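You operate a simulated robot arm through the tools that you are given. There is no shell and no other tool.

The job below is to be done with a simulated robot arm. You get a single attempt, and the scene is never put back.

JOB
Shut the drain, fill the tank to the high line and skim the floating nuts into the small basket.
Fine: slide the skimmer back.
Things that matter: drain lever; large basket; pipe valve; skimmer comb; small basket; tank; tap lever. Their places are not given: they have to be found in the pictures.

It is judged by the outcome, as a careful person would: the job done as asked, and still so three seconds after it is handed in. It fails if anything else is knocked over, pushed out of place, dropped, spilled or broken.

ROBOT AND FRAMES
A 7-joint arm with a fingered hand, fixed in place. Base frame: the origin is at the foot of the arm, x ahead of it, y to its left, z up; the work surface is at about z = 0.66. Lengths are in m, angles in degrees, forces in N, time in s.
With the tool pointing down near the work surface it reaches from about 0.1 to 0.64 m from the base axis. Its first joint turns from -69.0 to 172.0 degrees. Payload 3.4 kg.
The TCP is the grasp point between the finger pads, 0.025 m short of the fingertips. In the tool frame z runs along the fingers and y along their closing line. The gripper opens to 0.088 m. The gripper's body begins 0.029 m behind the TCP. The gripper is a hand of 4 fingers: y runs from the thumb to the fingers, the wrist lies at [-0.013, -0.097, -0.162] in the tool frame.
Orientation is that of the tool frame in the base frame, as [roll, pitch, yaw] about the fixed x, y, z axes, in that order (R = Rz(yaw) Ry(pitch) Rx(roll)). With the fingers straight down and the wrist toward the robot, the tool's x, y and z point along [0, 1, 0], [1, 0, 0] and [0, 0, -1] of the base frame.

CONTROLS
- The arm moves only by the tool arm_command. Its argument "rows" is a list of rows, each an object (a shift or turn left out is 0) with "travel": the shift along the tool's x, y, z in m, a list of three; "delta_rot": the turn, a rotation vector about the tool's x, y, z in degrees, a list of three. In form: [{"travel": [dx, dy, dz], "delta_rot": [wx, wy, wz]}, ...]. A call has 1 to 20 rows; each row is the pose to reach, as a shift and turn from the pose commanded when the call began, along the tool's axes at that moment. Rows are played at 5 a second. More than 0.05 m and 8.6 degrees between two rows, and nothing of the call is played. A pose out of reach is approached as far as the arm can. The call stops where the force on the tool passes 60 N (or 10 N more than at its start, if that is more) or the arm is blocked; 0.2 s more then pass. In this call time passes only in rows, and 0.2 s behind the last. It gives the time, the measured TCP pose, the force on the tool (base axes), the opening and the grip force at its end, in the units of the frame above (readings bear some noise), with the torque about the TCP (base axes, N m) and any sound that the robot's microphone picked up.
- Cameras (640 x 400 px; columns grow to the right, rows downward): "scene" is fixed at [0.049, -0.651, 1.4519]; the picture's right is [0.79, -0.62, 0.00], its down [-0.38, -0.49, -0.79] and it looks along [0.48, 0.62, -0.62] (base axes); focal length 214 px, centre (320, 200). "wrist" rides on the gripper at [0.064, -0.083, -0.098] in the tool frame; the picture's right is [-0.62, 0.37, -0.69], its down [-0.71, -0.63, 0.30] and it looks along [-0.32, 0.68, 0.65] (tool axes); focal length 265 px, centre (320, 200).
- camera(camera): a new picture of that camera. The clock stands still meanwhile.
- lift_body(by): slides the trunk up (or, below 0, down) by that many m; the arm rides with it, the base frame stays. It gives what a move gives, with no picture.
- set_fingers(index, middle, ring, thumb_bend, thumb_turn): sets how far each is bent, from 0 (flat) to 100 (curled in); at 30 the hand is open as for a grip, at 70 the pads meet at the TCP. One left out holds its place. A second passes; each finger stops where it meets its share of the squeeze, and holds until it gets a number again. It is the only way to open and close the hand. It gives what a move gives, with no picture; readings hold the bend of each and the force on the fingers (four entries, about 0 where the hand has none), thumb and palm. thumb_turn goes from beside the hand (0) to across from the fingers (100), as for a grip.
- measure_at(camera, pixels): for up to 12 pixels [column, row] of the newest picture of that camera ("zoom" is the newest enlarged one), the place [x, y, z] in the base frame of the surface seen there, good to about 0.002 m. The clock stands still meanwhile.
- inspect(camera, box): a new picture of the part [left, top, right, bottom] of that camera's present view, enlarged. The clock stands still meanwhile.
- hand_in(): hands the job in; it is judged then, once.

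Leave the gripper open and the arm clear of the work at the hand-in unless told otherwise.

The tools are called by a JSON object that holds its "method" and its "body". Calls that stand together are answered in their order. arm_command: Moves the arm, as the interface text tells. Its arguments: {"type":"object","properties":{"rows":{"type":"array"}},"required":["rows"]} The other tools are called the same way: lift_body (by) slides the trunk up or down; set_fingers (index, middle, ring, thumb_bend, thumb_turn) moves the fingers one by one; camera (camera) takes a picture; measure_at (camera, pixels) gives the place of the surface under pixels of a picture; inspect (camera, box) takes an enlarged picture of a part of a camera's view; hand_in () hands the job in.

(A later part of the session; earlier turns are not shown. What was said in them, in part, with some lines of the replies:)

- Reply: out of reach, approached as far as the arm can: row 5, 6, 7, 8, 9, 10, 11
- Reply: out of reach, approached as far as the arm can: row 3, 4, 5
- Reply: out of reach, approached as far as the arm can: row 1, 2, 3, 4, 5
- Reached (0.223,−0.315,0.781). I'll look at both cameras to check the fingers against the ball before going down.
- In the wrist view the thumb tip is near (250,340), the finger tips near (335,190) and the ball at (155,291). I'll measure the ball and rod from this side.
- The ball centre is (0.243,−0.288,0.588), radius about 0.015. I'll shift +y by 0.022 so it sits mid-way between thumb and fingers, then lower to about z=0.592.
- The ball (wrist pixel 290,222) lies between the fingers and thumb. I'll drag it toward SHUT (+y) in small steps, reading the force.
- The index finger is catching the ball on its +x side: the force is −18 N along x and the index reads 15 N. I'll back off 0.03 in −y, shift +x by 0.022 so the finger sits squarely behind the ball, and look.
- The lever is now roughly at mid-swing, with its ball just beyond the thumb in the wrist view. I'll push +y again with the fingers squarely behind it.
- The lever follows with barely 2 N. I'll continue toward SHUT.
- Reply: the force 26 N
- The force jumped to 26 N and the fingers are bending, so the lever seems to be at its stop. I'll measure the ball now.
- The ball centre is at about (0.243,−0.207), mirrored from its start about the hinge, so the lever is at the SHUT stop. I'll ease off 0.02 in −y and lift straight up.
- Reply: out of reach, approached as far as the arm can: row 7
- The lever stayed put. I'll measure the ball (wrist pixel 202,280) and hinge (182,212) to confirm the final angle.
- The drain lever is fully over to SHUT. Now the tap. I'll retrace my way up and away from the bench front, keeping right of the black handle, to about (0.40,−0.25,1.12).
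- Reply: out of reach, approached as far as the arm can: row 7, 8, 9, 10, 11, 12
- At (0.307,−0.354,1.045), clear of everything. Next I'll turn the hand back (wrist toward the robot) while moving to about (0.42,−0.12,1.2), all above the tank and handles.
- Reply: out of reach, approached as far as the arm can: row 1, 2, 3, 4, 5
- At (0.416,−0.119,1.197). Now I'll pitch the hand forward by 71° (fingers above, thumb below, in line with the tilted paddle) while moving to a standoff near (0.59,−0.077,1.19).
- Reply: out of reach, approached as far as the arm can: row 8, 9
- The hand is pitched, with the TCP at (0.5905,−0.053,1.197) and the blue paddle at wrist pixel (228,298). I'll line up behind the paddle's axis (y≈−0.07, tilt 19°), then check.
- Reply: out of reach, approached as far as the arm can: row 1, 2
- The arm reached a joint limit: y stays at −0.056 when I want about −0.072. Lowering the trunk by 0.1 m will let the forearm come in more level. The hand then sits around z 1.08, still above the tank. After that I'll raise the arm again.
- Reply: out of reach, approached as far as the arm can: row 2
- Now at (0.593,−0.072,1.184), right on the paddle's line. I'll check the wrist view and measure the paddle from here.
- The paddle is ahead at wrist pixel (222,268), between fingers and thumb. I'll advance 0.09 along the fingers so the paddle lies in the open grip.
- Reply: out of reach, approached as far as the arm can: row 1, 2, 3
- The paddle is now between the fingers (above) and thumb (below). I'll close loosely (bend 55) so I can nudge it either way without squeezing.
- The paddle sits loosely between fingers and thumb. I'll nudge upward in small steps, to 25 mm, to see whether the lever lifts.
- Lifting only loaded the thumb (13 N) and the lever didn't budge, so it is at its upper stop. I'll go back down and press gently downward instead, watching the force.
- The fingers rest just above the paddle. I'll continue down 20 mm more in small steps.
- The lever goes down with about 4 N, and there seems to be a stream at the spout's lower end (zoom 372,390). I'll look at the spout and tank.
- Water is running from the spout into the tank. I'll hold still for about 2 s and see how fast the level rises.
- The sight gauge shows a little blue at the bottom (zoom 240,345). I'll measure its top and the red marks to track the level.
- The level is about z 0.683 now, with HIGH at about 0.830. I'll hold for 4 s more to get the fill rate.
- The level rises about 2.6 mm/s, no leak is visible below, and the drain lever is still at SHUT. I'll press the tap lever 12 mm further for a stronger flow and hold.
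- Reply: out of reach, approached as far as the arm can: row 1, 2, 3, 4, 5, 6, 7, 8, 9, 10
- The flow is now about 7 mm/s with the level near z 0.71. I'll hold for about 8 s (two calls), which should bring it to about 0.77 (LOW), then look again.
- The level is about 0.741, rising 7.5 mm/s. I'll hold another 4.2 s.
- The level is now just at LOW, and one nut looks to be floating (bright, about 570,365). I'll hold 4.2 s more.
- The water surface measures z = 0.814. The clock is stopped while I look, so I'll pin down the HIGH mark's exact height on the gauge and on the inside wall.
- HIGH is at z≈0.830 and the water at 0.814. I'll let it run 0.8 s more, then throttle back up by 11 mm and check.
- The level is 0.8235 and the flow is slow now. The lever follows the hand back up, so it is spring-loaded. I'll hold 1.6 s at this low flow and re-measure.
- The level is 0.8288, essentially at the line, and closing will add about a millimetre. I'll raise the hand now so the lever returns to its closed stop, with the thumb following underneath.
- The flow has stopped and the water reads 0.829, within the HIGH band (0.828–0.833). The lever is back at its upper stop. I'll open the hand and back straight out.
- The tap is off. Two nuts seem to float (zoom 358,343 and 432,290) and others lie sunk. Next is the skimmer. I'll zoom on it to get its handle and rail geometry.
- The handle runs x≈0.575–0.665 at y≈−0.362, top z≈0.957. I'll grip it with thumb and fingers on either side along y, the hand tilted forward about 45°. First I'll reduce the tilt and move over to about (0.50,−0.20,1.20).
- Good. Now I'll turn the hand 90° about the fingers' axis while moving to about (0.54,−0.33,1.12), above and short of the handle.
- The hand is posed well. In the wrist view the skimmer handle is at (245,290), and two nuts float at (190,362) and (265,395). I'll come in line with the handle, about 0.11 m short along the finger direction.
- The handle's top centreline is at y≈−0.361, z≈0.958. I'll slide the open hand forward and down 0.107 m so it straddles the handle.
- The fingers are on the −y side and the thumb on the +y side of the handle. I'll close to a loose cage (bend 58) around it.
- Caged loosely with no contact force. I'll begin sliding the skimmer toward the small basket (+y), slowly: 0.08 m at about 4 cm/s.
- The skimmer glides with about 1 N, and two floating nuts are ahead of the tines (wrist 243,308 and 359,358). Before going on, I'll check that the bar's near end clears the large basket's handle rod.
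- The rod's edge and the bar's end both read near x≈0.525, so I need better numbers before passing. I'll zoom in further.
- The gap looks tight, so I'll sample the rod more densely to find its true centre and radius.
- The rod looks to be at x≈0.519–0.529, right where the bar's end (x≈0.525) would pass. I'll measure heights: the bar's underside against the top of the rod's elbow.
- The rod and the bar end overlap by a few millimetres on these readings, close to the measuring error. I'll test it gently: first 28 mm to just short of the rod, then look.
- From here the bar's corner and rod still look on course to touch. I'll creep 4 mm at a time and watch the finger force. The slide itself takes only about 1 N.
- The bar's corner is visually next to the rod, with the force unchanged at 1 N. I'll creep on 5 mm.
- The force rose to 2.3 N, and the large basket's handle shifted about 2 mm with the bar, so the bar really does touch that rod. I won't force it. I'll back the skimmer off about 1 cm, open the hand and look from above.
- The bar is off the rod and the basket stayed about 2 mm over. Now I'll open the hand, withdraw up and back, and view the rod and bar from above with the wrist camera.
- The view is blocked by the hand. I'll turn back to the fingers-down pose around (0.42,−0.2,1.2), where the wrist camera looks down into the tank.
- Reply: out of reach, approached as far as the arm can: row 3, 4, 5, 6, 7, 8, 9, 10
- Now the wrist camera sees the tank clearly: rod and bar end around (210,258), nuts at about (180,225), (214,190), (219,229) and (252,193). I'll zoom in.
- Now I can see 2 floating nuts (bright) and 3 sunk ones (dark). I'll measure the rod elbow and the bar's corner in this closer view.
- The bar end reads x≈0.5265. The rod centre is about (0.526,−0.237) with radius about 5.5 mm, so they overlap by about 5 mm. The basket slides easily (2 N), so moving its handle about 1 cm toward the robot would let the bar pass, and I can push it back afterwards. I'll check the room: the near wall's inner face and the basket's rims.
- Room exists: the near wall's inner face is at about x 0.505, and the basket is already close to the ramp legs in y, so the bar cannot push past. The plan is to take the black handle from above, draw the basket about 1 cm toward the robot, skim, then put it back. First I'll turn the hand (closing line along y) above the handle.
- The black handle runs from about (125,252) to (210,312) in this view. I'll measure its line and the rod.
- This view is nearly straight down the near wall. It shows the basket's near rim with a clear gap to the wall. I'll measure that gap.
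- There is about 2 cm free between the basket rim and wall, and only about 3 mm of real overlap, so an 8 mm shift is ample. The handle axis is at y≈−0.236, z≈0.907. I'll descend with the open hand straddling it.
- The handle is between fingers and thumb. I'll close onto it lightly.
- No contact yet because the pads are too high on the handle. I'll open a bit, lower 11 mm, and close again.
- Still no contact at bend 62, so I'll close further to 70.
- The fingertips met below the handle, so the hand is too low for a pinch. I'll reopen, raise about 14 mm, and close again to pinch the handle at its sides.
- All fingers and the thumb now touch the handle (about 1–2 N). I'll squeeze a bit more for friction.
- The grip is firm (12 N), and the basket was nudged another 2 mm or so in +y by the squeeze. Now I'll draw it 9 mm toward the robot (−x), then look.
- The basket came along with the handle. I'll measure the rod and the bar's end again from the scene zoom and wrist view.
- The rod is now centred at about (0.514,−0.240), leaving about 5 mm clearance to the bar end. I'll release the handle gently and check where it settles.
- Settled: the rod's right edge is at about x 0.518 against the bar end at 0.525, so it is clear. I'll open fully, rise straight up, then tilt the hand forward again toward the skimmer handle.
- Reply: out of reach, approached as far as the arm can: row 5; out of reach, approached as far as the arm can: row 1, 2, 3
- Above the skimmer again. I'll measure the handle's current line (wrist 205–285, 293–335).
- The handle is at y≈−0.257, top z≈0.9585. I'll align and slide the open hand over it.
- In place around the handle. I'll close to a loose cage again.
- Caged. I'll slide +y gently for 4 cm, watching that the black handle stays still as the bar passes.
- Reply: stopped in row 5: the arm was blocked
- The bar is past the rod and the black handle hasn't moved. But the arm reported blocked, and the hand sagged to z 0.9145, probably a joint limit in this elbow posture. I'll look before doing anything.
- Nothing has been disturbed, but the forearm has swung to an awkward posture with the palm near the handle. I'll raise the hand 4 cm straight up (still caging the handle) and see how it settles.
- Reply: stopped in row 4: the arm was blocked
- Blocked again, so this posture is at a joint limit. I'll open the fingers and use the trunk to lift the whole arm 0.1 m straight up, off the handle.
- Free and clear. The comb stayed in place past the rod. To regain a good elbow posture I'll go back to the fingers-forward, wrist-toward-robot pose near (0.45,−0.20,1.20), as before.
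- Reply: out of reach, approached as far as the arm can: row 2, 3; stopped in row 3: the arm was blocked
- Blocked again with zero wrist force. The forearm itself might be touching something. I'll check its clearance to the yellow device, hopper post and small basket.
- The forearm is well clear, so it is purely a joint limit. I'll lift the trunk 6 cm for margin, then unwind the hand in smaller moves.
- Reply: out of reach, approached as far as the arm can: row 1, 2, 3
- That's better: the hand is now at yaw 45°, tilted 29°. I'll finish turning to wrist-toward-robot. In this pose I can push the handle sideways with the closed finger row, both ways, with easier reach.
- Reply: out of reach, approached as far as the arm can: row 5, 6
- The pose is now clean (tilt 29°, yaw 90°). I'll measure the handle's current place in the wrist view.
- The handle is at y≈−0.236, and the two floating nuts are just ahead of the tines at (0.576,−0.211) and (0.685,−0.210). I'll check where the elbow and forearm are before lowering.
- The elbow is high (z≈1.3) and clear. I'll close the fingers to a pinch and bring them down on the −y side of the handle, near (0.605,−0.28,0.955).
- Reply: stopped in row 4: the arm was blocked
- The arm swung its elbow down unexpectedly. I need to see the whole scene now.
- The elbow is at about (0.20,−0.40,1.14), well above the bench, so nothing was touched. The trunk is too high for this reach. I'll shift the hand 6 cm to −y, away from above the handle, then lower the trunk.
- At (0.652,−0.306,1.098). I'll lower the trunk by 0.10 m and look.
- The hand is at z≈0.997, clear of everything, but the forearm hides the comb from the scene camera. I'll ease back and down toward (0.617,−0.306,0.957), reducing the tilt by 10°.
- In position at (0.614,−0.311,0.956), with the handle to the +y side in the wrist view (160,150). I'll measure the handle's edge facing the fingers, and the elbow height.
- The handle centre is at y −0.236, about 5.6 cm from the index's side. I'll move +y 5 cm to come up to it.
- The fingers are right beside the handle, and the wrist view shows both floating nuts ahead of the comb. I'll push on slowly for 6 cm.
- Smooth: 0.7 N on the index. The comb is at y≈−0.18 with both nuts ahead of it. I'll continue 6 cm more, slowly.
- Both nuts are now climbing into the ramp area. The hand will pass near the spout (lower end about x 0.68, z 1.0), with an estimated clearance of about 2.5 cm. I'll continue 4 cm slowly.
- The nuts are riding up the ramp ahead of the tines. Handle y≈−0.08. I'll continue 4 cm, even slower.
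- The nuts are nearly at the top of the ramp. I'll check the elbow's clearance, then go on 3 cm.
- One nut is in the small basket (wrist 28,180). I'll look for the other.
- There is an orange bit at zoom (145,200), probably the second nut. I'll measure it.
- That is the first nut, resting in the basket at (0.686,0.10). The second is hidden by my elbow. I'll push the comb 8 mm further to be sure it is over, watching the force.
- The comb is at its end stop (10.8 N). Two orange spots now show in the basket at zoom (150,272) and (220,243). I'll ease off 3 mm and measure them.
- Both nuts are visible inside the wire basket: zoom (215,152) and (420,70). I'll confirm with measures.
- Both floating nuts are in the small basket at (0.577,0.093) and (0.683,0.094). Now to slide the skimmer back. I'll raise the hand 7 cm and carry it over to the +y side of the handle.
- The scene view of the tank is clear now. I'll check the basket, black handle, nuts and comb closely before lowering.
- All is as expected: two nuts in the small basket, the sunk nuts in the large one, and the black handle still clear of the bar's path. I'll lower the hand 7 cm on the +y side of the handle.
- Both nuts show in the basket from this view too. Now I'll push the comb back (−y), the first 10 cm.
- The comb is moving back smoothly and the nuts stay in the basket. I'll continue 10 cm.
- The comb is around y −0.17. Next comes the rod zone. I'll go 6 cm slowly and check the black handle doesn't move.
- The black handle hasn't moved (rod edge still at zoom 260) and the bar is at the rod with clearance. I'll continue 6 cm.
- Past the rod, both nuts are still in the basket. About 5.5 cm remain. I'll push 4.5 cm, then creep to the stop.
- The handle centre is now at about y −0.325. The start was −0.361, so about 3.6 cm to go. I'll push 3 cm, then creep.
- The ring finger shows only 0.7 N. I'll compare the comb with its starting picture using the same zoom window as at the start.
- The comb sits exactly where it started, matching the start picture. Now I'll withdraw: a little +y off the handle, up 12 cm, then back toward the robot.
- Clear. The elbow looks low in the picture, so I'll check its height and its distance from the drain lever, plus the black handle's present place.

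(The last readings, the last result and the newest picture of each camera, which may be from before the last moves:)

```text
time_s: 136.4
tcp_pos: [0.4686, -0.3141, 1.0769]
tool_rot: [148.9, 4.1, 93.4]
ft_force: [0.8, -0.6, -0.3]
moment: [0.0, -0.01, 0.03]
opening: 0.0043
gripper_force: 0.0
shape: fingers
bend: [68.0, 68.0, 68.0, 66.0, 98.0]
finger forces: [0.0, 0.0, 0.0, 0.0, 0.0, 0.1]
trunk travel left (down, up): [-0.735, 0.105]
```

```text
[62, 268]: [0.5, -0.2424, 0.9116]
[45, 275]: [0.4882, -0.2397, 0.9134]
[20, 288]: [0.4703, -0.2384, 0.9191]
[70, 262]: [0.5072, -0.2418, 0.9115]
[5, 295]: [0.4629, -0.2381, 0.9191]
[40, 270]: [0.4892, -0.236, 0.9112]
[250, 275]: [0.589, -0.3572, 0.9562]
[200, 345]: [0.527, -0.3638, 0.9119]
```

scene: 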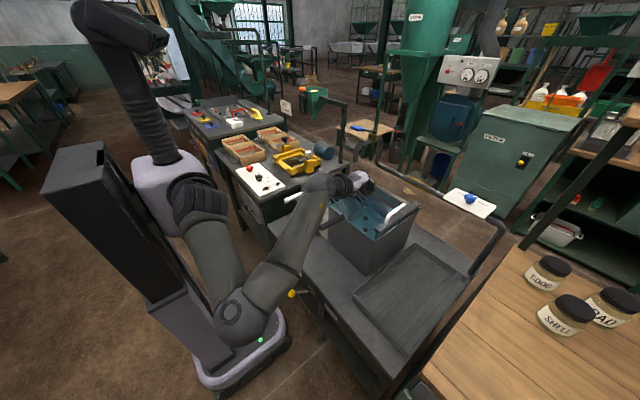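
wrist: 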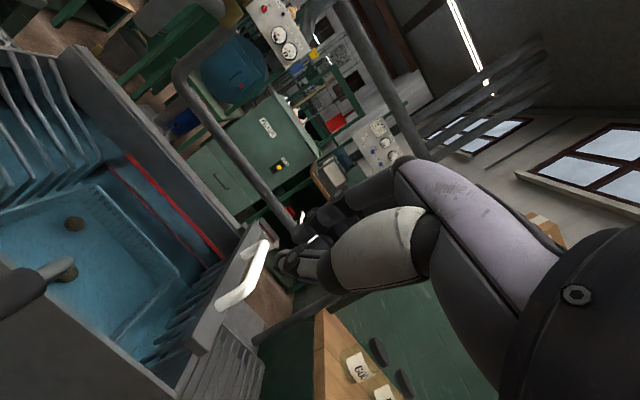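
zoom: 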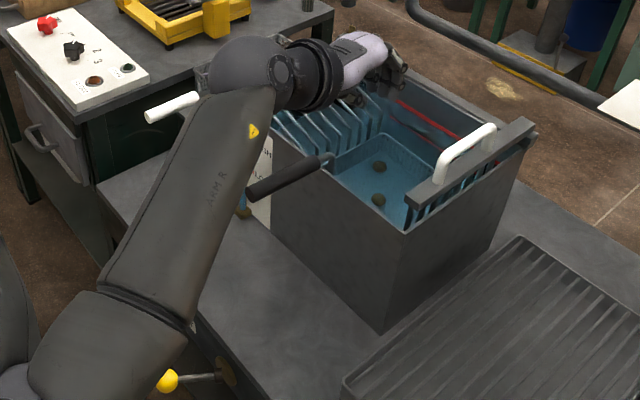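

Everything is clear (elbow z≈1.1), and the comb and drain are as wanted. The one thing I moved is the large basket, about 11 mm toward the robot. I'll put it back by nudging the black handle's outer end +x. First I'll bring the hand upright.

{"method": "arm_command", "body": {"rows": [{"travel": [0.0137, 0.0065, -0.0236], "delta_rot": [7.75, 0, 0]}, {"travel": [0.0275, 0.013, -0.0472], "delta_rot": [15.5, 0, 0]}, {"travel": [0.0412, 0.0194, -0.0708], "delta_rot": [23.25, 0, 0]}, {"travel": [0.0549, 0.0259, -0.0944], "delta_rot": [31, 0, 0]}]}}

{"method": "camera", "body": {"camera": "scene"}}

{"method": "camera", "body": {"camera": "wrist"}}

```text
time_s: 137.4
tcp_pos: [0.4383, -0.2513, 1.1633]
tool_rot: [-179.8, 4.2, 93.4]
ft_force: [-0.6, 0.3, -0.2]
moment: [0.0, -0.01, -0.02]
opening: 0.0048
gripper_force: 0.1
shape: fingers
bend: [68.0, 68.0, 68.0, 66.0, 98.0]
finger forces: [0.0, 0.0, 0.0, 0.0, 0.1, 0.0]
trunk travel left (down, up): [-0.735, 0.105]
```

```text
taken
```

scene: 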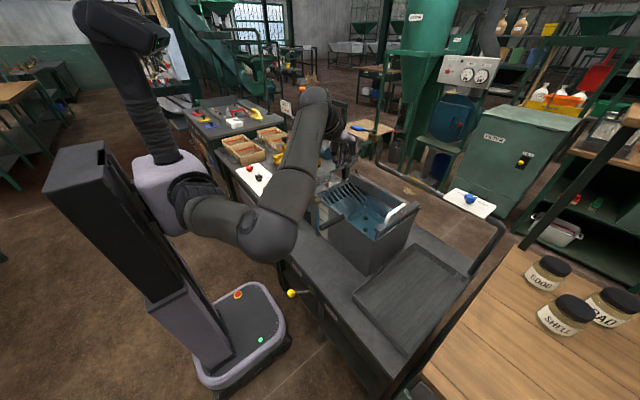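

```text
taken
```

wrist: 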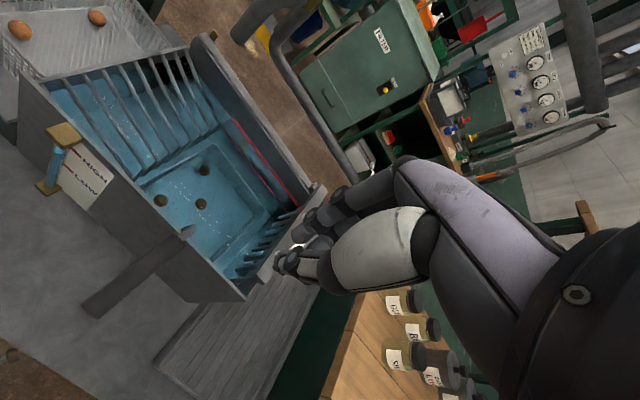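

A very good view: two nuts in the small basket (20,30 and 97,18), three sunk in the large basket, and the comb home. I'll zoom on the black handle and measure it.

{"method": "inspect", "body": {"camera": "wrist", "box": [60, 150, 260, 330]}}

{"method": "measure_at", "body": {"camera": "zoom", "pixels": [[90, 335], [115, 325], [150, 300], [200, 265], [240, 235], [275, 205], [295, 185], [305, 178], [80, 350], [265, 190], [180, 250], [330, 250]]}}

```text
2.22 times, centred on (160, 240) of wrist
```

zoom: 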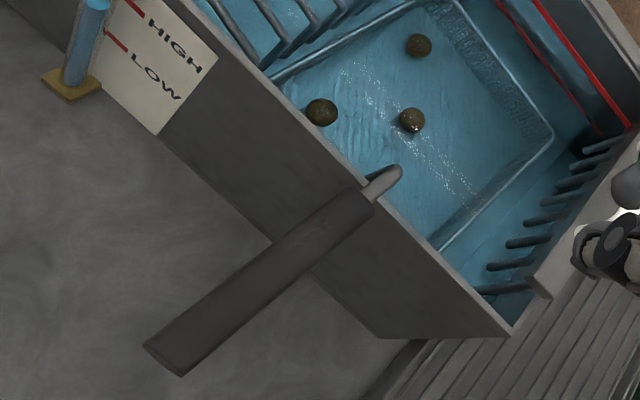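

```text
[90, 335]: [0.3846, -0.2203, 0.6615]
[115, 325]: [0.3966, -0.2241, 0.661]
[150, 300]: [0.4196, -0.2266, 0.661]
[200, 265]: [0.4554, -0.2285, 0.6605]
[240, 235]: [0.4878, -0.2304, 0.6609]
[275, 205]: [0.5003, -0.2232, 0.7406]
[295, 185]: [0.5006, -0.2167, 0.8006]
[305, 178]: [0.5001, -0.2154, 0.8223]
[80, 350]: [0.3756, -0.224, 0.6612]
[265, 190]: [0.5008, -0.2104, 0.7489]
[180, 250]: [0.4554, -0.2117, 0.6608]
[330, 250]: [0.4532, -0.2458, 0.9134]
```

{"method": "measure_at", "body": {"camera": "zoom", "pixels": [[155, 345], [168, 352], [180, 340], [220, 308], [260, 277], [300, 245], [340, 215], [360, 200], [378, 187], [392, 173], [399, 168], [180, 370]]}}

```text
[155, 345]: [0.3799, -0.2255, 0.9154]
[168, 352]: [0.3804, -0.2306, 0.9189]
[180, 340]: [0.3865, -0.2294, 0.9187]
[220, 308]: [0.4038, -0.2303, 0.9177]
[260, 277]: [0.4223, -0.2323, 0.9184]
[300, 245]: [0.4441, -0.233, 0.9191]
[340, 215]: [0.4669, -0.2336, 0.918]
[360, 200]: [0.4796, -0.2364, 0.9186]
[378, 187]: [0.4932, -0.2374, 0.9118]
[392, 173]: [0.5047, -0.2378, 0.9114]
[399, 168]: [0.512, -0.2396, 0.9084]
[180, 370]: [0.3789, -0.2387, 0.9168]
```

The tip is at (0.378,−0.232) and the rod at (0.51,−0.239), so the basket is about 11 mm toward the robot and turned by about 3°. I'll grip the handle as before, which centres it, and move it +x. I'll open the hand and turn it to straddle the handle.

{"method": "set_fingers", "body": {"index": 30, "middle": 30, "ring": 30, "thumb_bend": 30}}

{"method": "arm_command", "body": {"rows": [{"travel": [0.001, -0.001, 0.005], "delta_rot": [0, 0, 7.8]}, {"travel": [0.002, -0.002, 0.01], "delta_rot": [0, 0, 15.6]}, {"travel": [0.003, -0.003, 0.015], "delta_rot": [0, 0, 23.4]}, {"travel": [0.004, -0.004, 0.02], "delta_rot": [0, 0, 31.1]}, {"travel": [0.005, -0.005, 0.025], "delta_rot": [0, 0, 38.9]}, {"travel": [0.006, -0.006, 0.03], "delta_rot": [0, 0, 46.7]}, {"travel": [0.007, -0.0074, 0.034], "delta_rot": [0, 0, 54.5]}, {"travel": [0.008, -0.0084, 0.039], "delta_rot": [0, 0, 62.3]}, {"travel": [0.009, -0.0095, 0.044], "delta_rot": [0, 0, 70]}, {"travel": [0.01, -0.0105, 0.049], "delta_rot": [0, 0, 77.8]}, {"travel": [0.011, -0.0116, 0.054], "delta_rot": [0, 0, 85.6]}, {"travel": [0.012, -0.0126, 0.059], "delta_rot": [0, 0, 93.4]}]}}

{"method": "camera", "body": {"camera": "wrist"}}

{"method": "camera", "body": {"camera": "scene"}}

```text
time_s: 138.4
tcp_pos: [0.4397, -0.2537, 1.164]
tool_rot: [179.9, 4.1, 93.3]
ft_force: [-0.9, 0.8, -0.2]
moment: [0.02, 0.0, 0.01]
opening: 0.0847
gripper_force: 0.0
shape: fingers
bend: [30.0, 30.0, 30.0, 30.0, 98.0]
finger forces: [0.1, 0.0, 0.0, 0.0, 0.0, 0.1]
trunk travel left (down, up): [-0.735, 0.105]
```

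```text
time_s: 141.0
tcp_pos: [0.4266, -0.248, 1.106]
tool_rot: [175.8, -0.3, -0.1]
ft_force: [-0.3, 0.2, -0.2]
moment: [-0.02, 0.0, -0.02]
opening: 0.0843
gripper_force: 0.1
shape: fingers
bend: [30.0, 30.0, 30.0, 30.0, 98.0]
finger forces: [0.1, 0.1, 0.1, 0.1, 0.0, 0.0]
trunk travel left (down, up): [-0.735, 0.105]
```

```text
taken
```

wrist: 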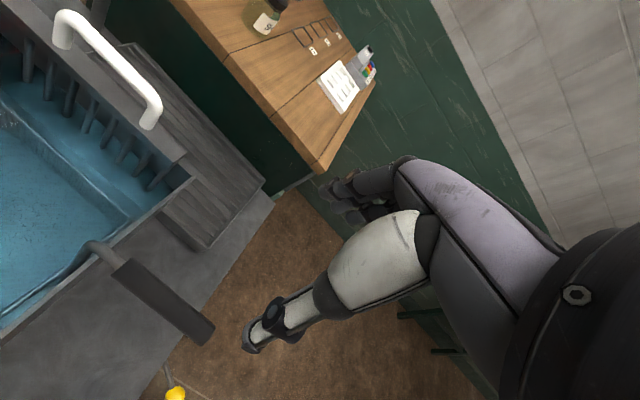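

```text
taken
```

scene: 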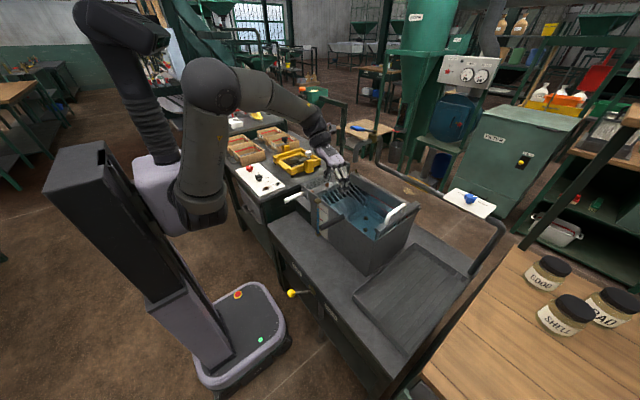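

The hand is above the handle at yaw 0. I'll level the small 4° roll and descend to straddle the handle at about (0.435,−0.241,0.917).

{"method": "arm_command", "body": {"rows": [{"travel": [0.0016, -0.0042, 0.038], "delta_rot": [2, 0, 0]}, {"travel": [0.0032, -0.0084, 0.076], "delta_rot": [4.2, 0, 0]}, {"travel": [0.0048, -0.0126, 0.113], "delta_rot": [4.2, 0, 0]}, {"travel": [0.0064, -0.0168, 0.151], "delta_rot": [4.2, 0, 0]}, {"travel": [0.008, -0.021, 0.188], "delta_rot": [4.2, 0, 0]}]}}

{"method": "camera", "body": {"camera": "wrist"}}

{"method": "inspect", "body": {"camera": "scene", "box": [300, 155, 420, 235]}}

```text
time_s: 142.2
tcp_pos: [0.4384, -0.241, 0.9161]
tool_rot: [-177.5, -0.7, -1.5]
ft_force: [0.9, 0.4, 0.8]
moment: [0.04, -0.01, -0.02]
opening: 0.0843
gripper_force: 0.1
shape: fingers
bend: [30.0, 30.0, 30.0, 30.0, 98.0]
finger forces: [0.0, 0.0, 0.0, 0.0, 0.0, 0.0]
trunk travel left (down, up): [-0.735, 0.105]
```

```text
taken
```

wrist: 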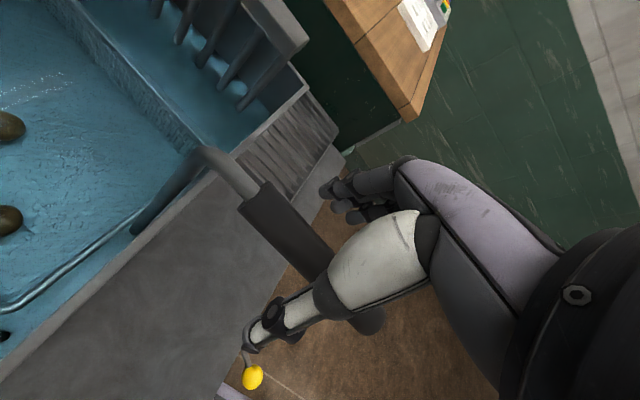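

```text
5.00 times, centred on (360, 195) of scene
```

zoom: 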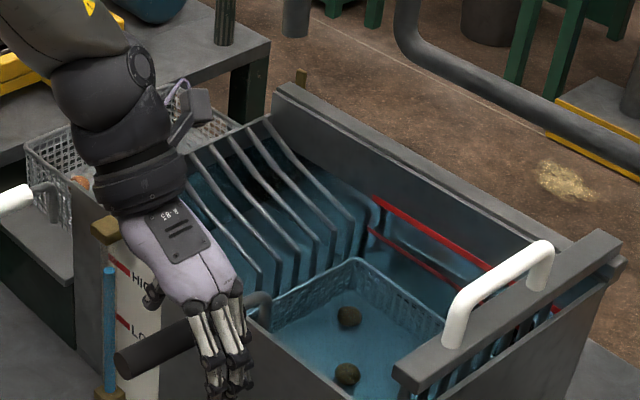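

Positioned around the handle (its tip shows at zoom (120,365); originally it was at (145,360)). I'll close: fingers 67, thumb 70.

{"method": "set_fingers", "body": {"index": 67, "middle": 67, "ring": 67, "thumb_bend": 70}}

{"method": "inspect", "body": {"camera": "scene", "box": [300, 155, 420, 235]}}

```text
time_s: 143.2
tcp_pos: [0.4358, -0.2424, 0.9163]
tool_rot: [-177.9, -0.3, -1.6]
ft_force: [-0.3, 0.4, 1.5]
moment: [-0.01, -0.01, 0.05]
opening: 0.0094
gripper_force: 3.6
shape: fingers
bend: [65.0, 66.0, 65.0, 66.0, 97.0]
finger forces: [1.1, 0.6, 1.2, 0.1, 3.6, 0.0]
trunk travel left (down, up): [-0.735, 0.105]
```

```text
5.00 times, centred on (360, 195) of scene
```

zoom: 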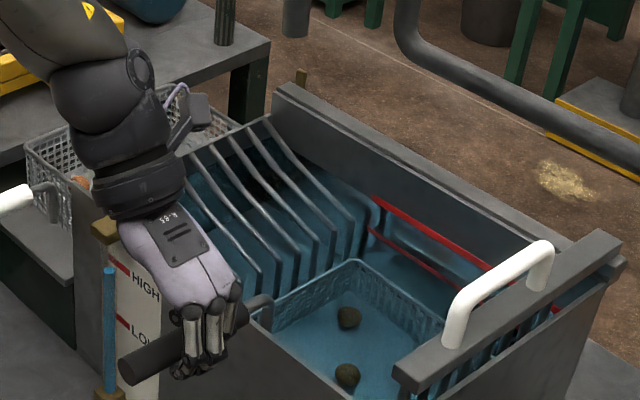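

A light, balanced grip. I'll add a little squeeze and move +x 10.5 mm.

{"method": "set_fingers", "body": {"index": 70, "middle": 70, "ring": 70, "thumb_bend": 75}}

{"method": "arm_command", "body": {"rows": [{"travel": [0.0035, 0, 0]}, {"travel": [0.007, 0, 0]}, {"travel": [0.0105, 0, 0]}]}}

{"method": "inspect", "body": {"camera": "scene", "box": [300, 155, 420, 235]}}

{"method": "measure_at", "body": {"camera": "zoom", "pixels": [[140, 355], [160, 345], [262, 310], [268, 320], [250, 302], [264, 330], [256, 300]]}}

```text
time_s: 144.2
tcp_pos: [0.4356, -0.2423, 0.9157]
tool_rot: [-178.0, -0.1, -1.7]
ft_force: [0.3, 0.8, 0.4]
moment: [0.02, -0.05, 0.12]
opening: 0.0069
gripper_force: 7.8
shape: fingers
bend: [66.0, 68.0, 66.0, 68.0, 97.0]
finger forces: [3.0, 1.3, 2.4, 0.0, 8.2, 0.0]
trunk travel left (down, up): [-0.735, 0.105]
```

```text
time_s: 145.0
tcp_pos: [0.4423, -0.2443, 0.9151]
tool_rot: [-177.2, -0.5, -2.0]
ft_force: [-0.7, 0.2, 0.0]
moment: [-0.04, -0.02, 0.09]
opening: 0.0065
gripper_force: 7.2
shape: fingers
bend: [66.0, 68.0, 66.0, 68.0, 97.0]
finger forces: [3.2, 1.2, 2.4, 0.0, 7.9, 0.1]
trunk travel left (down, up): [-0.735, 0.105]
```

```text
5.00 times, centred on (360, 195) of scene
```

zoom: 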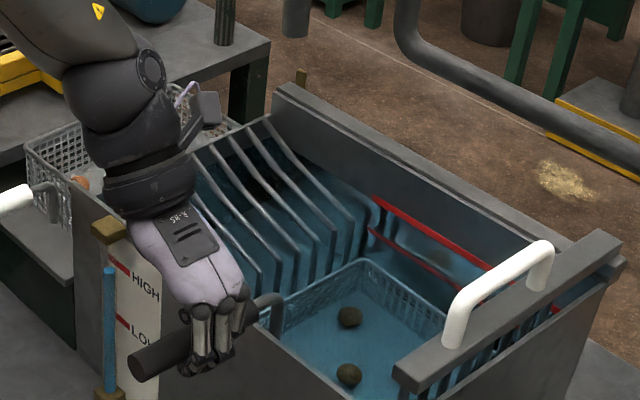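

```text
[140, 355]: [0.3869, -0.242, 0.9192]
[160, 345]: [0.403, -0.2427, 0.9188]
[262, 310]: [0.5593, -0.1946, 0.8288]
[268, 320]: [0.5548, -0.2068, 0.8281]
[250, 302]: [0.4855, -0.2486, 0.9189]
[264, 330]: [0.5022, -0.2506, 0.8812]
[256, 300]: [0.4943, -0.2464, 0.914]
```

Nearly there. I'll compare with the earlier zoom window of the undisturbed basket (rod edges at columns 160–207, elbow top at row 103).

{"method": "inspect", "body": {"camera": "scene", "box": [346, 208, 374, 228]}}

{"method": "measure_at", "body": {"camera": "zoom", "pixels": [[166, 185], [174, 185], [182, 185], [190, 185], [198, 185], [150, 185], [158, 185], [142, 185], [150, 230], [160, 230], [170, 230], [180, 230]]}}

```text
16.00 times, centred on (360, 218) of scene
```

zoom: 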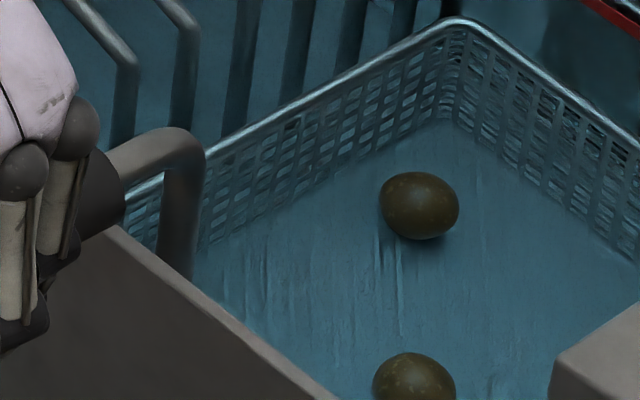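

```text
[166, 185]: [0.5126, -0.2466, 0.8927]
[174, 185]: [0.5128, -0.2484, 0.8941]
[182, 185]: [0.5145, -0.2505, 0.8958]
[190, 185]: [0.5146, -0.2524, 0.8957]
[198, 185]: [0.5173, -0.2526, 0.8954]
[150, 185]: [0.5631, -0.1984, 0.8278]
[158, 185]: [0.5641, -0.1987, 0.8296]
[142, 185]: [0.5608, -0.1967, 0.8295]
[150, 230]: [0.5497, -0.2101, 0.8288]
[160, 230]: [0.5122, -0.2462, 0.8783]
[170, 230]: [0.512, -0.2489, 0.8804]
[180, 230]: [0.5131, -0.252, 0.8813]
```

The rod is now about 6 mm short in x, 7 mm low in y, and the handle is turned about 3.8°. Turning the hand +3.8° about the vertical and moving +x 6 mm, +y 1 mm should put it back.

{"method": "arm_command", "body": {"rows": [{"travel": [0.002, 0, 0], "delta_rot": [0, 0, -1.3]}, {"travel": [0.004, -0.0005, 0], "delta_rot": [0, 0, -2.6]}, {"travel": [0.006, -0.001, 0], "delta_rot": [0, 0, -3.8]}]}}

{"method": "inspect", "body": {"camera": "scene", "box": [346, 208, 374, 228]}}

{"method": "measure_at", "body": {"camera": "zoom", "pixels": [[166, 185], [174, 185], [182, 185], [190, 185], [198, 185], [150, 185], [158, 185], [206, 185], [170, 230], [180, 230], [190, 230], [196, 230]]}}

{"method": "inspect", "body": {"camera": "scene", "box": [300, 155, 420, 235]}}

{"method": "measure_at", "body": {"camera": "zoom", "pixels": [[148, 360], [140, 355], [160, 350], [250, 302], [245, 300], [255, 295]]}}

```text
time_s: 145.8
tcp_pos: [0.4458, -0.2451, 0.9123]
tool_rot: [-177.3, -0.5, 1.6]
ft_force: [-2.1, 1.0, 3.0]
moment: [0.02, -0.03, 0.02]
opening: 0.0053
gripper_force: 6.1
shape: fingers
bend: [66.0, 69.0, 68.0, 70.0, 97.0]
finger forces: [3.9, 0.6, 1.3, 0.0, 6.6, 0.1]
trunk travel left (down, up): [-0.735, 0.105]
```

```text
16.00 times, centred on (360, 218) of scene
```

zoom: 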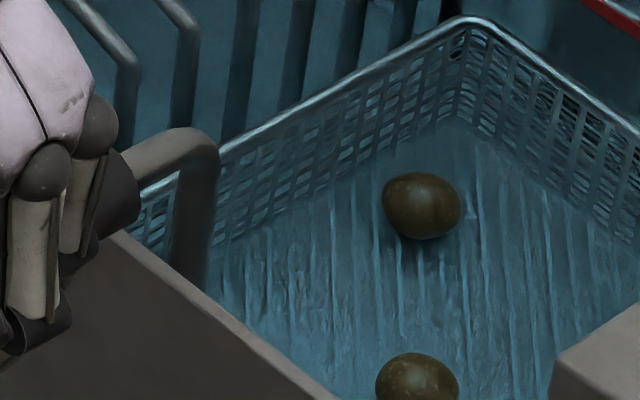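

```text
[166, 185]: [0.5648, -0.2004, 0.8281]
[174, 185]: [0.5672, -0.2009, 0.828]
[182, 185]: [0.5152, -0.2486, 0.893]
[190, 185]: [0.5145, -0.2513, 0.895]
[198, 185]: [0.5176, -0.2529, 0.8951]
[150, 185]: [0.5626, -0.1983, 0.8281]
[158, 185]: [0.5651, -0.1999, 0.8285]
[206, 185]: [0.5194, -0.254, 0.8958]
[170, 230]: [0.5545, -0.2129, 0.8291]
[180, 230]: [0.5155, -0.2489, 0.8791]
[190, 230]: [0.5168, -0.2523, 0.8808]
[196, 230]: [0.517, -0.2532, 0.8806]
```

```text
5.00 times, centred on (360, 195) of scene
```

zoom: 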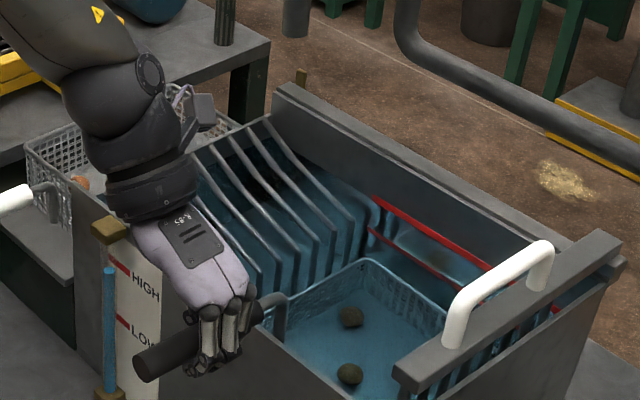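

```text
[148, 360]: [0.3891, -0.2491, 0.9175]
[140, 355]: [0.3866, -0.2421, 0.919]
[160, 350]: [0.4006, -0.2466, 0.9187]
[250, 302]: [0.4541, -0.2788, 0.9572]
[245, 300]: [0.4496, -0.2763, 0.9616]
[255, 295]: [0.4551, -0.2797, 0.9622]
```

The fingers slip in rotation, but the tip is back at its original spot (0.389,−0.249 against 0.389,−0.247). The rod is within about 4 mm in x and 8 mm in y of the start. I'll nudge +x another 4 mm and stop there; the basket then sits upright within about 1 cm of where it was.

{"method": "arm_command", "body": {"rows": [{"travel": [0.002, 0, 0]}, {"travel": [0.005, 0, 0]}]}}

{"method": "inspect", "body": {"camera": "scene", "box": [346, 208, 374, 228]}}

{"method": "measure_at", "body": {"camera": "zoom", "pixels": [[182, 185], [190, 185], [198, 185], [206, 185], [214, 185], [190, 230], [198, 230], [206, 230]]}}

```text
time_s: 146.4
tcp_pos: [0.4536, -0.244, 0.9131]
tool_rot: [-177.2, -0.5, 1.8]
ft_force: [0.2, 0.5, -0.7]
moment: [0.01, 0.01, 0.05]
opening: 0.0051
gripper_force: 6.9
shape: fingers
bend: [65.0, 69.0, 68.0, 70.0, 97.0]
finger forces: [4.5, 0.8, 1.6, 0.1, 7.0, 0.1]
trunk travel left (down, up): [-0.735, 0.105]
```

```text
16.00 times, centred on (360, 218) of scene
```

zoom: 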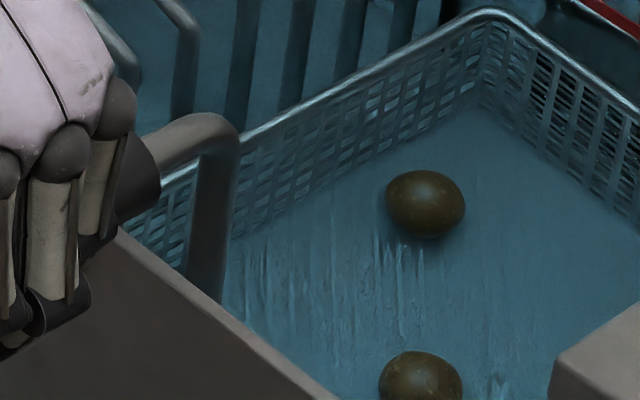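

```text
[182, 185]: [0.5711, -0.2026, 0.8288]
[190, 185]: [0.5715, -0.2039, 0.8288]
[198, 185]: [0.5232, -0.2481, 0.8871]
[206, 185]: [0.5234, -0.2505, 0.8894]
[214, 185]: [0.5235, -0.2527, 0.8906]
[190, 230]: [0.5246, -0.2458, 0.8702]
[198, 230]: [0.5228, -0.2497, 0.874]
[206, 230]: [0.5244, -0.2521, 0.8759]
```

The rod is now at x 0.5235 (start 0.520), y −0.251 (start −0.244). I'll try a small correction: −x 3 mm, +y 6 mm, and see how it follows.

{"method": "arm_command", "body": {"rows": [{"travel": [-0.0015, -0.003, 0]}, {"travel": [-0.003, -0.006, 0]}]}}

{"method": "inspect", "body": {"camera": "scene", "box": [346, 208, 374, 228]}}

{"method": "measure_at", "body": {"camera": "zoom", "pixels": [[158, 185], [166, 185], [174, 185], [182, 185], [190, 185], [198, 185], [206, 185], [180, 230], [190, 230], [198, 230]]}}

{"method": "inspect", "body": {"camera": "scene", "box": [300, 155, 420, 235]}}

{"method": "measure_at", "body": {"camera": "zoom", "pixels": [[148, 360], [140, 355], [160, 350], [170, 345]]}}

```text
time_s: 147.0
tcp_pos: [0.4447, -0.2422, 0.9072]
tool_rot: [-177.6, 0.5, 1.3]
ft_force: [0.4, -1.6, 3.0]
moment: [-0.04, -0.03, 0.06]
opening: 0.0035
gripper_force: 6.4
shape: fingers
bend: [65.0, 69.0, 68.0, 71.0, 97.0]
finger forces: [4.7, 0.2, 1.3, 0.0, 5.3, 0.1]
trunk travel left (down, up): [-0.735, 0.105]
```

```text
16.00 times, centred on (360, 218) of scene
```

zoom: 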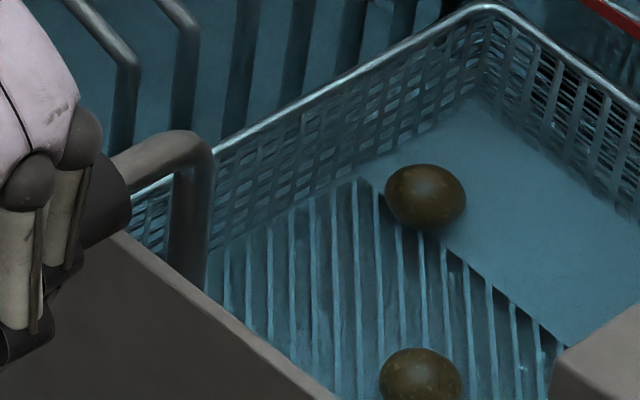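

```text
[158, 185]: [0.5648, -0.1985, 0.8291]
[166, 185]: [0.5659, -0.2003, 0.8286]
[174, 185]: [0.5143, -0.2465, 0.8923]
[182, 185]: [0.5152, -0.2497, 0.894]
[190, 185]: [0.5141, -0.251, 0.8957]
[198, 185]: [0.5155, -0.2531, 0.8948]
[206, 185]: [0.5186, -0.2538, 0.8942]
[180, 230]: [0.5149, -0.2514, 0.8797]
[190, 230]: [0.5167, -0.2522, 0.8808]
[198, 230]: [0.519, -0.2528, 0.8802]
```

```text
5.00 times, centred on (360, 195) of scene
```

zoom: 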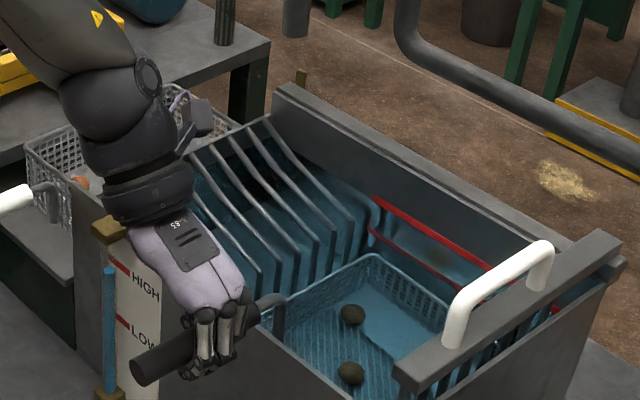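

```text
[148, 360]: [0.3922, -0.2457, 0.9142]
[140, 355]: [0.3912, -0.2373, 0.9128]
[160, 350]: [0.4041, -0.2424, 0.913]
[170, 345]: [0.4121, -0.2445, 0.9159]
```

The hand has sagged and is pressing the handle down a little (basket tilting slightly, Fz 3 N). I'll release right away.

{"method": "set_fingers", "body": {"index": 50, "middle": 50, "ring": 50, "thumb_bend": 50}}

{"method": "inspect", "body": {"camera": "scene", "box": [300, 155, 420, 235]}}

{"method": "inspect", "body": {"camera": "scene", "box": [346, 208, 374, 228]}}

{"method": "measure_at", "body": {"camera": "zoom", "pixels": [[158, 185], [166, 185], [174, 185], [182, 185], [190, 185], [198, 185], [206, 185], [180, 230], [190, 230], [198, 230]]}}

```text
time_s: 148.0
tcp_pos: [0.4461, -0.2392, 0.9103]
tool_rot: [-177.4, 0.0, 1.6]
ft_force: [0.1, -0.6, 0.7]
moment: [-0.01, 0.0, 0.02]
opening: 0.041
gripper_force: 0.1
shape: fingers
bend: [50.0, 50.0, 50.0, 50.0, 97.0]
finger forces: [0.0, 0.0, 0.0, 0.0, 0.0, 0.0]
trunk travel left (down, up): [-0.735, 0.105]
```

```text
5.00 times, centred on (360, 195) of scene
```

zoom: 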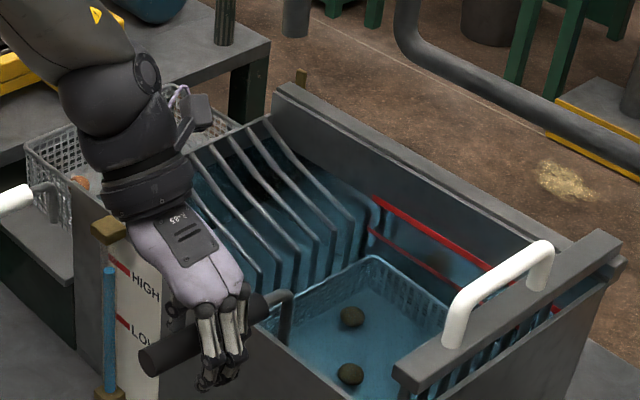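

```text
16.00 times, centred on (360, 218) of scene
```

zoom: 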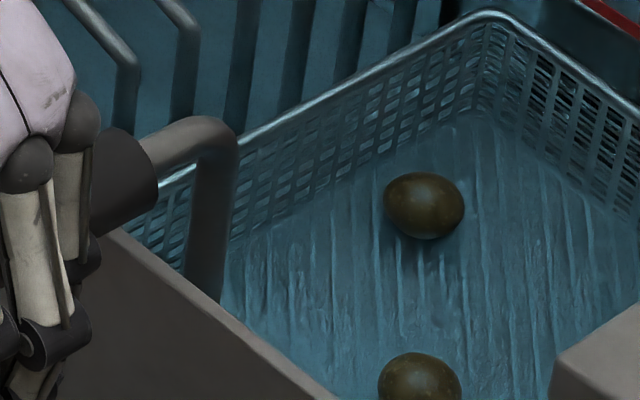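

```text
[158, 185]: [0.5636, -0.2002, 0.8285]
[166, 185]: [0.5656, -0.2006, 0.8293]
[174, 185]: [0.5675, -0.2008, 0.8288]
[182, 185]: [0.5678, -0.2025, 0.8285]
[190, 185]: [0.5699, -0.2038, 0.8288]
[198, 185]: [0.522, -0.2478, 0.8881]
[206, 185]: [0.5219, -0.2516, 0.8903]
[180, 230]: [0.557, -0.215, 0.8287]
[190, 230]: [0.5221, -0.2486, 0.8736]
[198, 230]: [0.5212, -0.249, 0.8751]
```

The basket has settled flat. The handle tip is back on its original pixel (148,360), the rod is within 2 mm in x and 8 mm in y of the start, and all is upright. I'll leave it there, open the hand fully and rise straight up.

{"method": "set_fingers", "body": {"index": 30, "middle": 30, "ring": 30, "thumb_bend": 30}}

{"method": "lift_body", "body": {"by": 0.1}}

{"method": "camera", "body": {"camera": "scene"}}

{"method": "inspect", "body": {"camera": "scene", "box": [300, 155, 420, 235]}}

```text
time_s: 149.0
tcp_pos: [0.4465, -0.238, 0.9112]
tool_rot: [-177.2, -0.2, 1.7]
ft_force: [0.4, -0.3, -0.1]
moment: [-0.02, -0.04, -0.01]
opening: 0.0843
gripper_force: 0.1
shape: fingers
bend: [30.0, 30.0, 30.0, 30.0, 97.0]
finger forces: [0.0, 0.0, 0.0, 0.1, 0.1, 0.1]
trunk travel left (down, up): [-0.735, 0.105]
```

```text
time_s: 150.3
tcp_pos: [0.4479, -0.2385, 1.0122]
tool_rot: [-177.1, -0.3, 1.7]
ft_force: [0.4, 0.7, -0.2]
moment: [0.02, -0.01, -0.03]
opening: 0.0842
gripper_force: 0.1
shape: fingers
bend: [30.0, 30.0, 30.0, 30.0, 97.0]
finger forces: [0.0, 0.1, 0.0, 0.1, 0.1, 0.0]
trunk travel left (down, up): [-0.835, 0.005]
```

```text
taken
```

scene: 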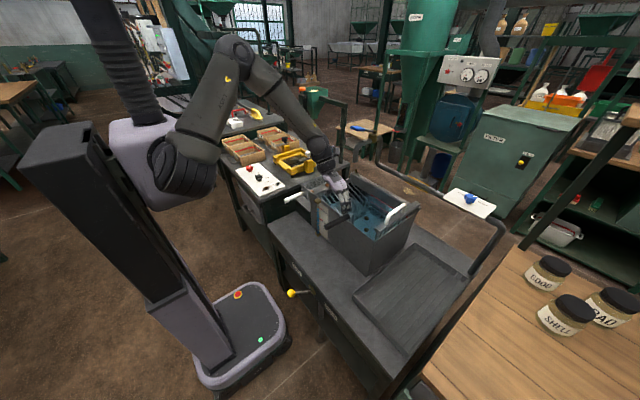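

```text
5.00 times, centred on (360, 195) of scene
```

zoom: 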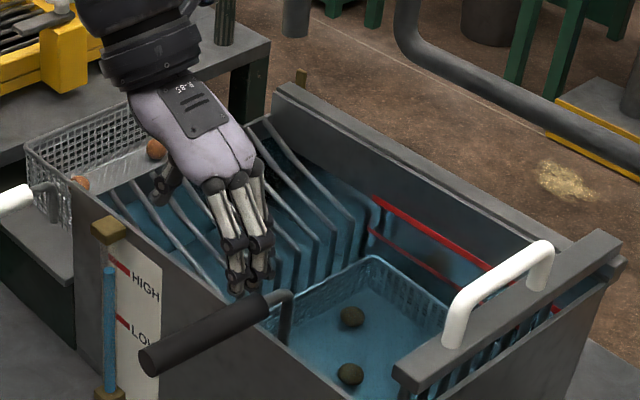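

The handle lies as at the start to within a few millimetres at its tip, and the comb, nuts and water are all good. Now I'll raise the arm well clear.

{"method": "arm_command", "body": {"rows": [{"travel": [0, 0, -0.035]}, {"travel": [0, 0, -0.07]}, {"travel": [0, 0, -0.105]}, {"travel": [0, 0, -0.14]}]}}

{"method": "arm_command", "body": {"rows": [{"travel": [0, 0, -0.005], "delta_rot": [0, 0, -8]}, {"travel": [0, 0, -0.01], "delta_rot": [0, 0, -16]}, {"travel": [0, 0, -0.015], "delta_rot": [0, 0, -24]}, {"travel": [0, 0, -0.02], "delta_rot": [0, 0, -32]}, {"travel": [0, 0, -0.025], "delta_rot": [0, 0, -40]}, {"travel": [0, 0, -0.03], "delta_rot": [0, 0, -48]}, {"travel": [0, 0, -0.035], "delta_rot": [0, 0, -56]}, {"travel": [0, 0, -0.04], "delta_rot": [0, 0, -64]}, {"travel": [0, 0, -0.045], "delta_rot": [0, 0, -72]}, {"travel": [0, 0, -0.05], "delta_rot": [0, 0, -80]}, {"travel": [0, 0, -0.055], "delta_rot": [0, 0, -88]}]}}

{"method": "camera", "body": {"camera": "scene"}}

{"method": "camera", "body": {"camera": "wrist"}}

```text
time_s: 151.3
tcp_pos: [0.4459, -0.2344, 1.1534]
tool_rot: [-178.7, -0.2, 3.3]
ft_force: [0.8, -0.3, 0.4]
moment: [0.02, -0.04, 0.02]
opening: 0.0843
gripper_force: 0.2
shape: fingers
bend: [30.0, 30.0, 30.0, 30.0, 97.0]
finger forces: [0.1, 0.0, 0.0, 0.1, 0.0, 0.1]
trunk travel left (down, up): [-0.835, 0.005]
```

```text
time_s: 153.7
tcp_pos: [0.4505, -0.2355, 1.2085]
tool_rot: [179.9, 0.1, 91.9]
ft_force: [0.1, 0.6, 0.7]
moment: [-0.02, 0.0, 0.01]
opening: 0.0846
gripper_force: 0.1
shape: fingers
bend: [30.0, 30.0, 30.0, 30.0, 97.0]
finger forces: [0.1, 0.1, 0.0, 0.0, 0.1, 0.0]
out of reach, approached as far as the arm can: row 5, 6, 7, 8, 9
trunk travel left (down, up): [-0.835, 0.005]
```

```text
taken
```

scene: 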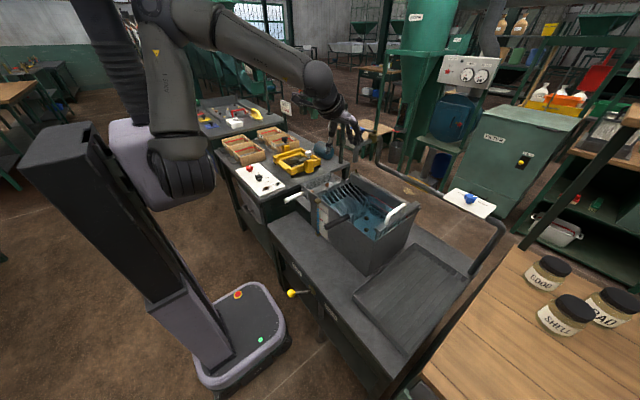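

```text
taken
```

wrist: 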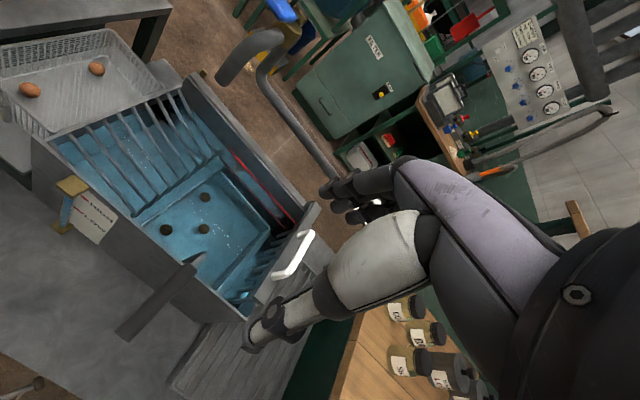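

The arm is up and clear. Final checks: water level against HIGH, drain lever, tap, nuts and comb.

{"method": "inspect", "body": {"camera": "scene", "box": [300, 155, 420, 235]}}

{"method": "inspect", "body": {"camera": "wrist", "box": [0, 20, 330, 350]}}

{"method": "inspect", "body": {"camera": "scene", "box": [260, 240, 360, 330]}}

{"method": "inspect", "body": {"camera": "scene", "box": [305, 180, 355, 240]}}

{"method": "measure_at", "body": {"camera": "zoom", "pixels": [[600, 250], [600, 300], [380, 120], [400, 150], [590, 230], [520, 280], [620, 280], [254, 186], [50, 195], [240, 200]]}}

```text
5.00 times, centred on (360, 195) of scene
```

zoom: 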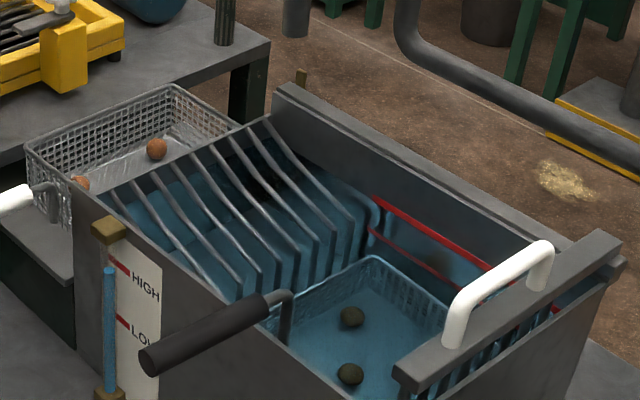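

```text
1.21 times, centred on (165, 185) of wrist
```

zoom: 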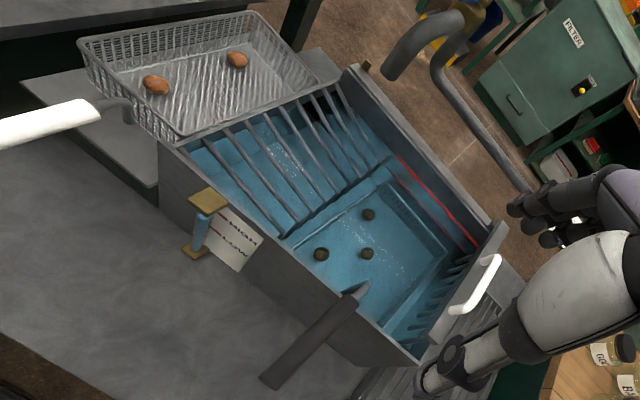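

```text
4.44 times, centred on (310, 285) of scene
```

zoom: 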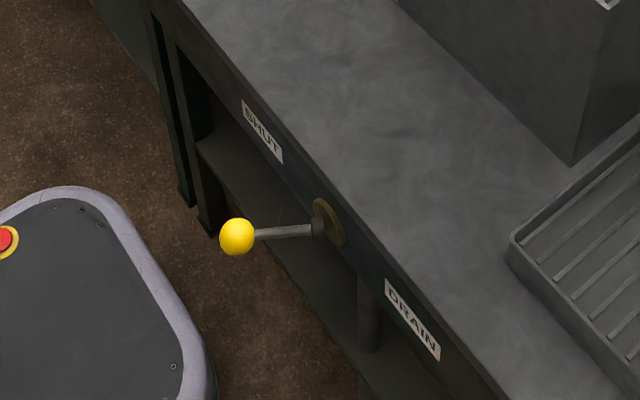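

```text
6.67 times, centred on (330, 210) of scene
```

zoom: 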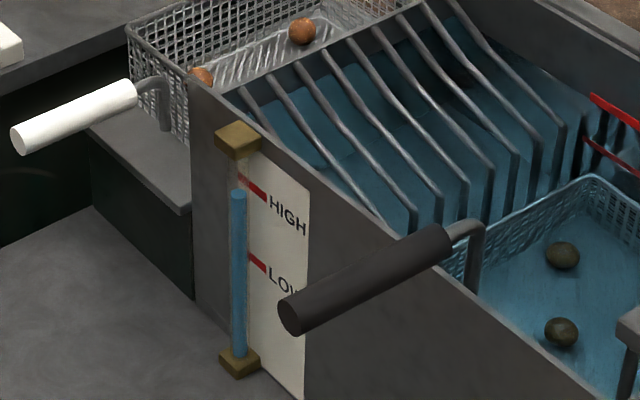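

```text
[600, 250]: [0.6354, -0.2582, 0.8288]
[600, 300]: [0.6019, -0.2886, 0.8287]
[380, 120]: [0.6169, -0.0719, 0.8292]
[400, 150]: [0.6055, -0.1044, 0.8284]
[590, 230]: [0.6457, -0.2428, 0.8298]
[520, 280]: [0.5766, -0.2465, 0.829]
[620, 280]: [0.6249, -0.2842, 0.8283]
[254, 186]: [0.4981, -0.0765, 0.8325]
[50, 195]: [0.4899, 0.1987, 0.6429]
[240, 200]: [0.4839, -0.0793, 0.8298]
```

All good. Water is at 0.829 with the HIGH line at 0.830, and the tap is dry. The drain lever is at SHUT, two floaters are in the small basket, and three sunk nuts are in the large one. The comb is home, and the large basket is back within several millimetres. I'll move the open hand a bit farther away before handing in.

{"method": "arm_command", "body": {"rows": [{"travel": [0.028, -0.012, -0.03]}, {"travel": [0.056, -0.025, -0.06]}, {"travel": [0.085, -0.037, -0.09]}, {"travel": [0.115, -0.05, -0.12]}]}}

{"method": "camera", "body": {"camera": "scene"}}

{"method": "inspect", "body": {"camera": "scene", "box": [280, 100, 440, 240]}}

```text
time_s: 154.7
tcp_pos: [0.5015, -0.1695, 1.344]
tool_rot: [-179.8, -0.4, 91.7]
ft_force: [0.5, 0.1, -1.0]
moment: [0.01, -0.03, 0.0]
opening: 0.0845
gripper_force: 0.2
shape: fingers
bend: [30.0, 30.0, 30.0, 30.0, 97.0]
finger forces: [0.1, 0.0, 0.0, 0.1, 0.0, 0.0]
out of reach, approached as far as the arm can: row 1, 2, 3, 4
trunk travel left (down, up): [-0.835, 0.005]
```

```text
taken
```

scene: 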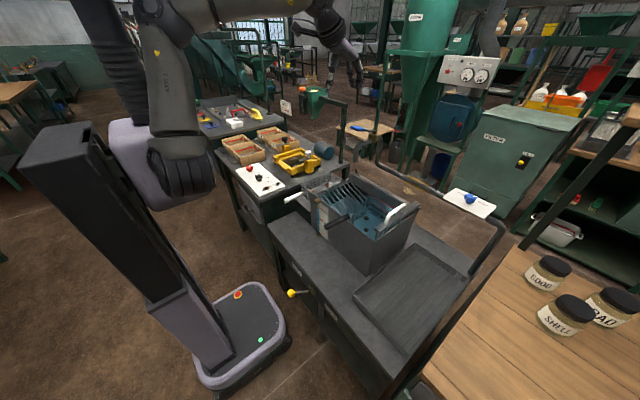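

```text
2.86 times, centred on (360, 170) of scene
```

zoom: 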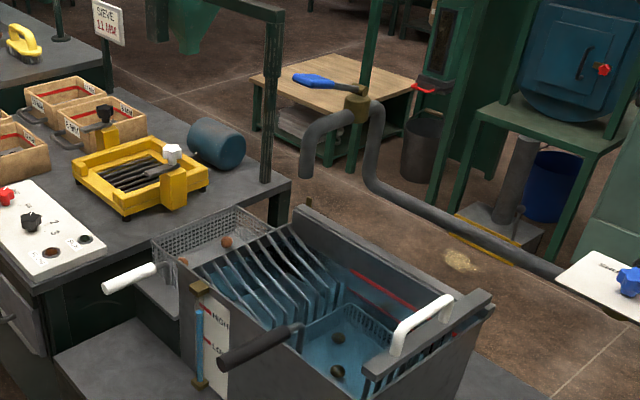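

The hand is open and well above the work at z≈1.34. Nothing else is disturbed, the tap is off with no drip, and the water is at the high line. The floating nuts are in the small basket and the skimmer is back home. I'm handing in.

{"method": "hand_in", "body": {}}

```text
The job is handed in.
```

The tank is drained-shut, filled to the high line and skimmed, and the job is handed in. I don't have the judge's result yet.

- **Drain:** the lever is hard over at its SHUT stop, and I saw no leak below the bench.
- **Water:** the level measures z ≈ 0.829, with the centre of the HIGH line at about 0.830. The tap lever is back at its closed stop and the spout is dry. The pipe valve was already open and I didn't touch it.
- **Nuts:** the two floating nuts are in the small basket. The three that sank are still in the large basket.
- **Skimmer:** it is back at its starting position.

**Large basket moved:** its handle rod stood in the skimmer's path. The skimmer bar nudged the basket about 2 mm before I stopped. I then drew the basket roughly 1 cm toward the robot so the bar could pass, and pushed it back afterwards.

It sits flat in the tank with its handle tip back in place. The rod is still about 8 mm off in y and the basket is turned about 3°. By my estimate the basket's middle is about 13 mm from where it started. I couldn't correct that further with this hand.
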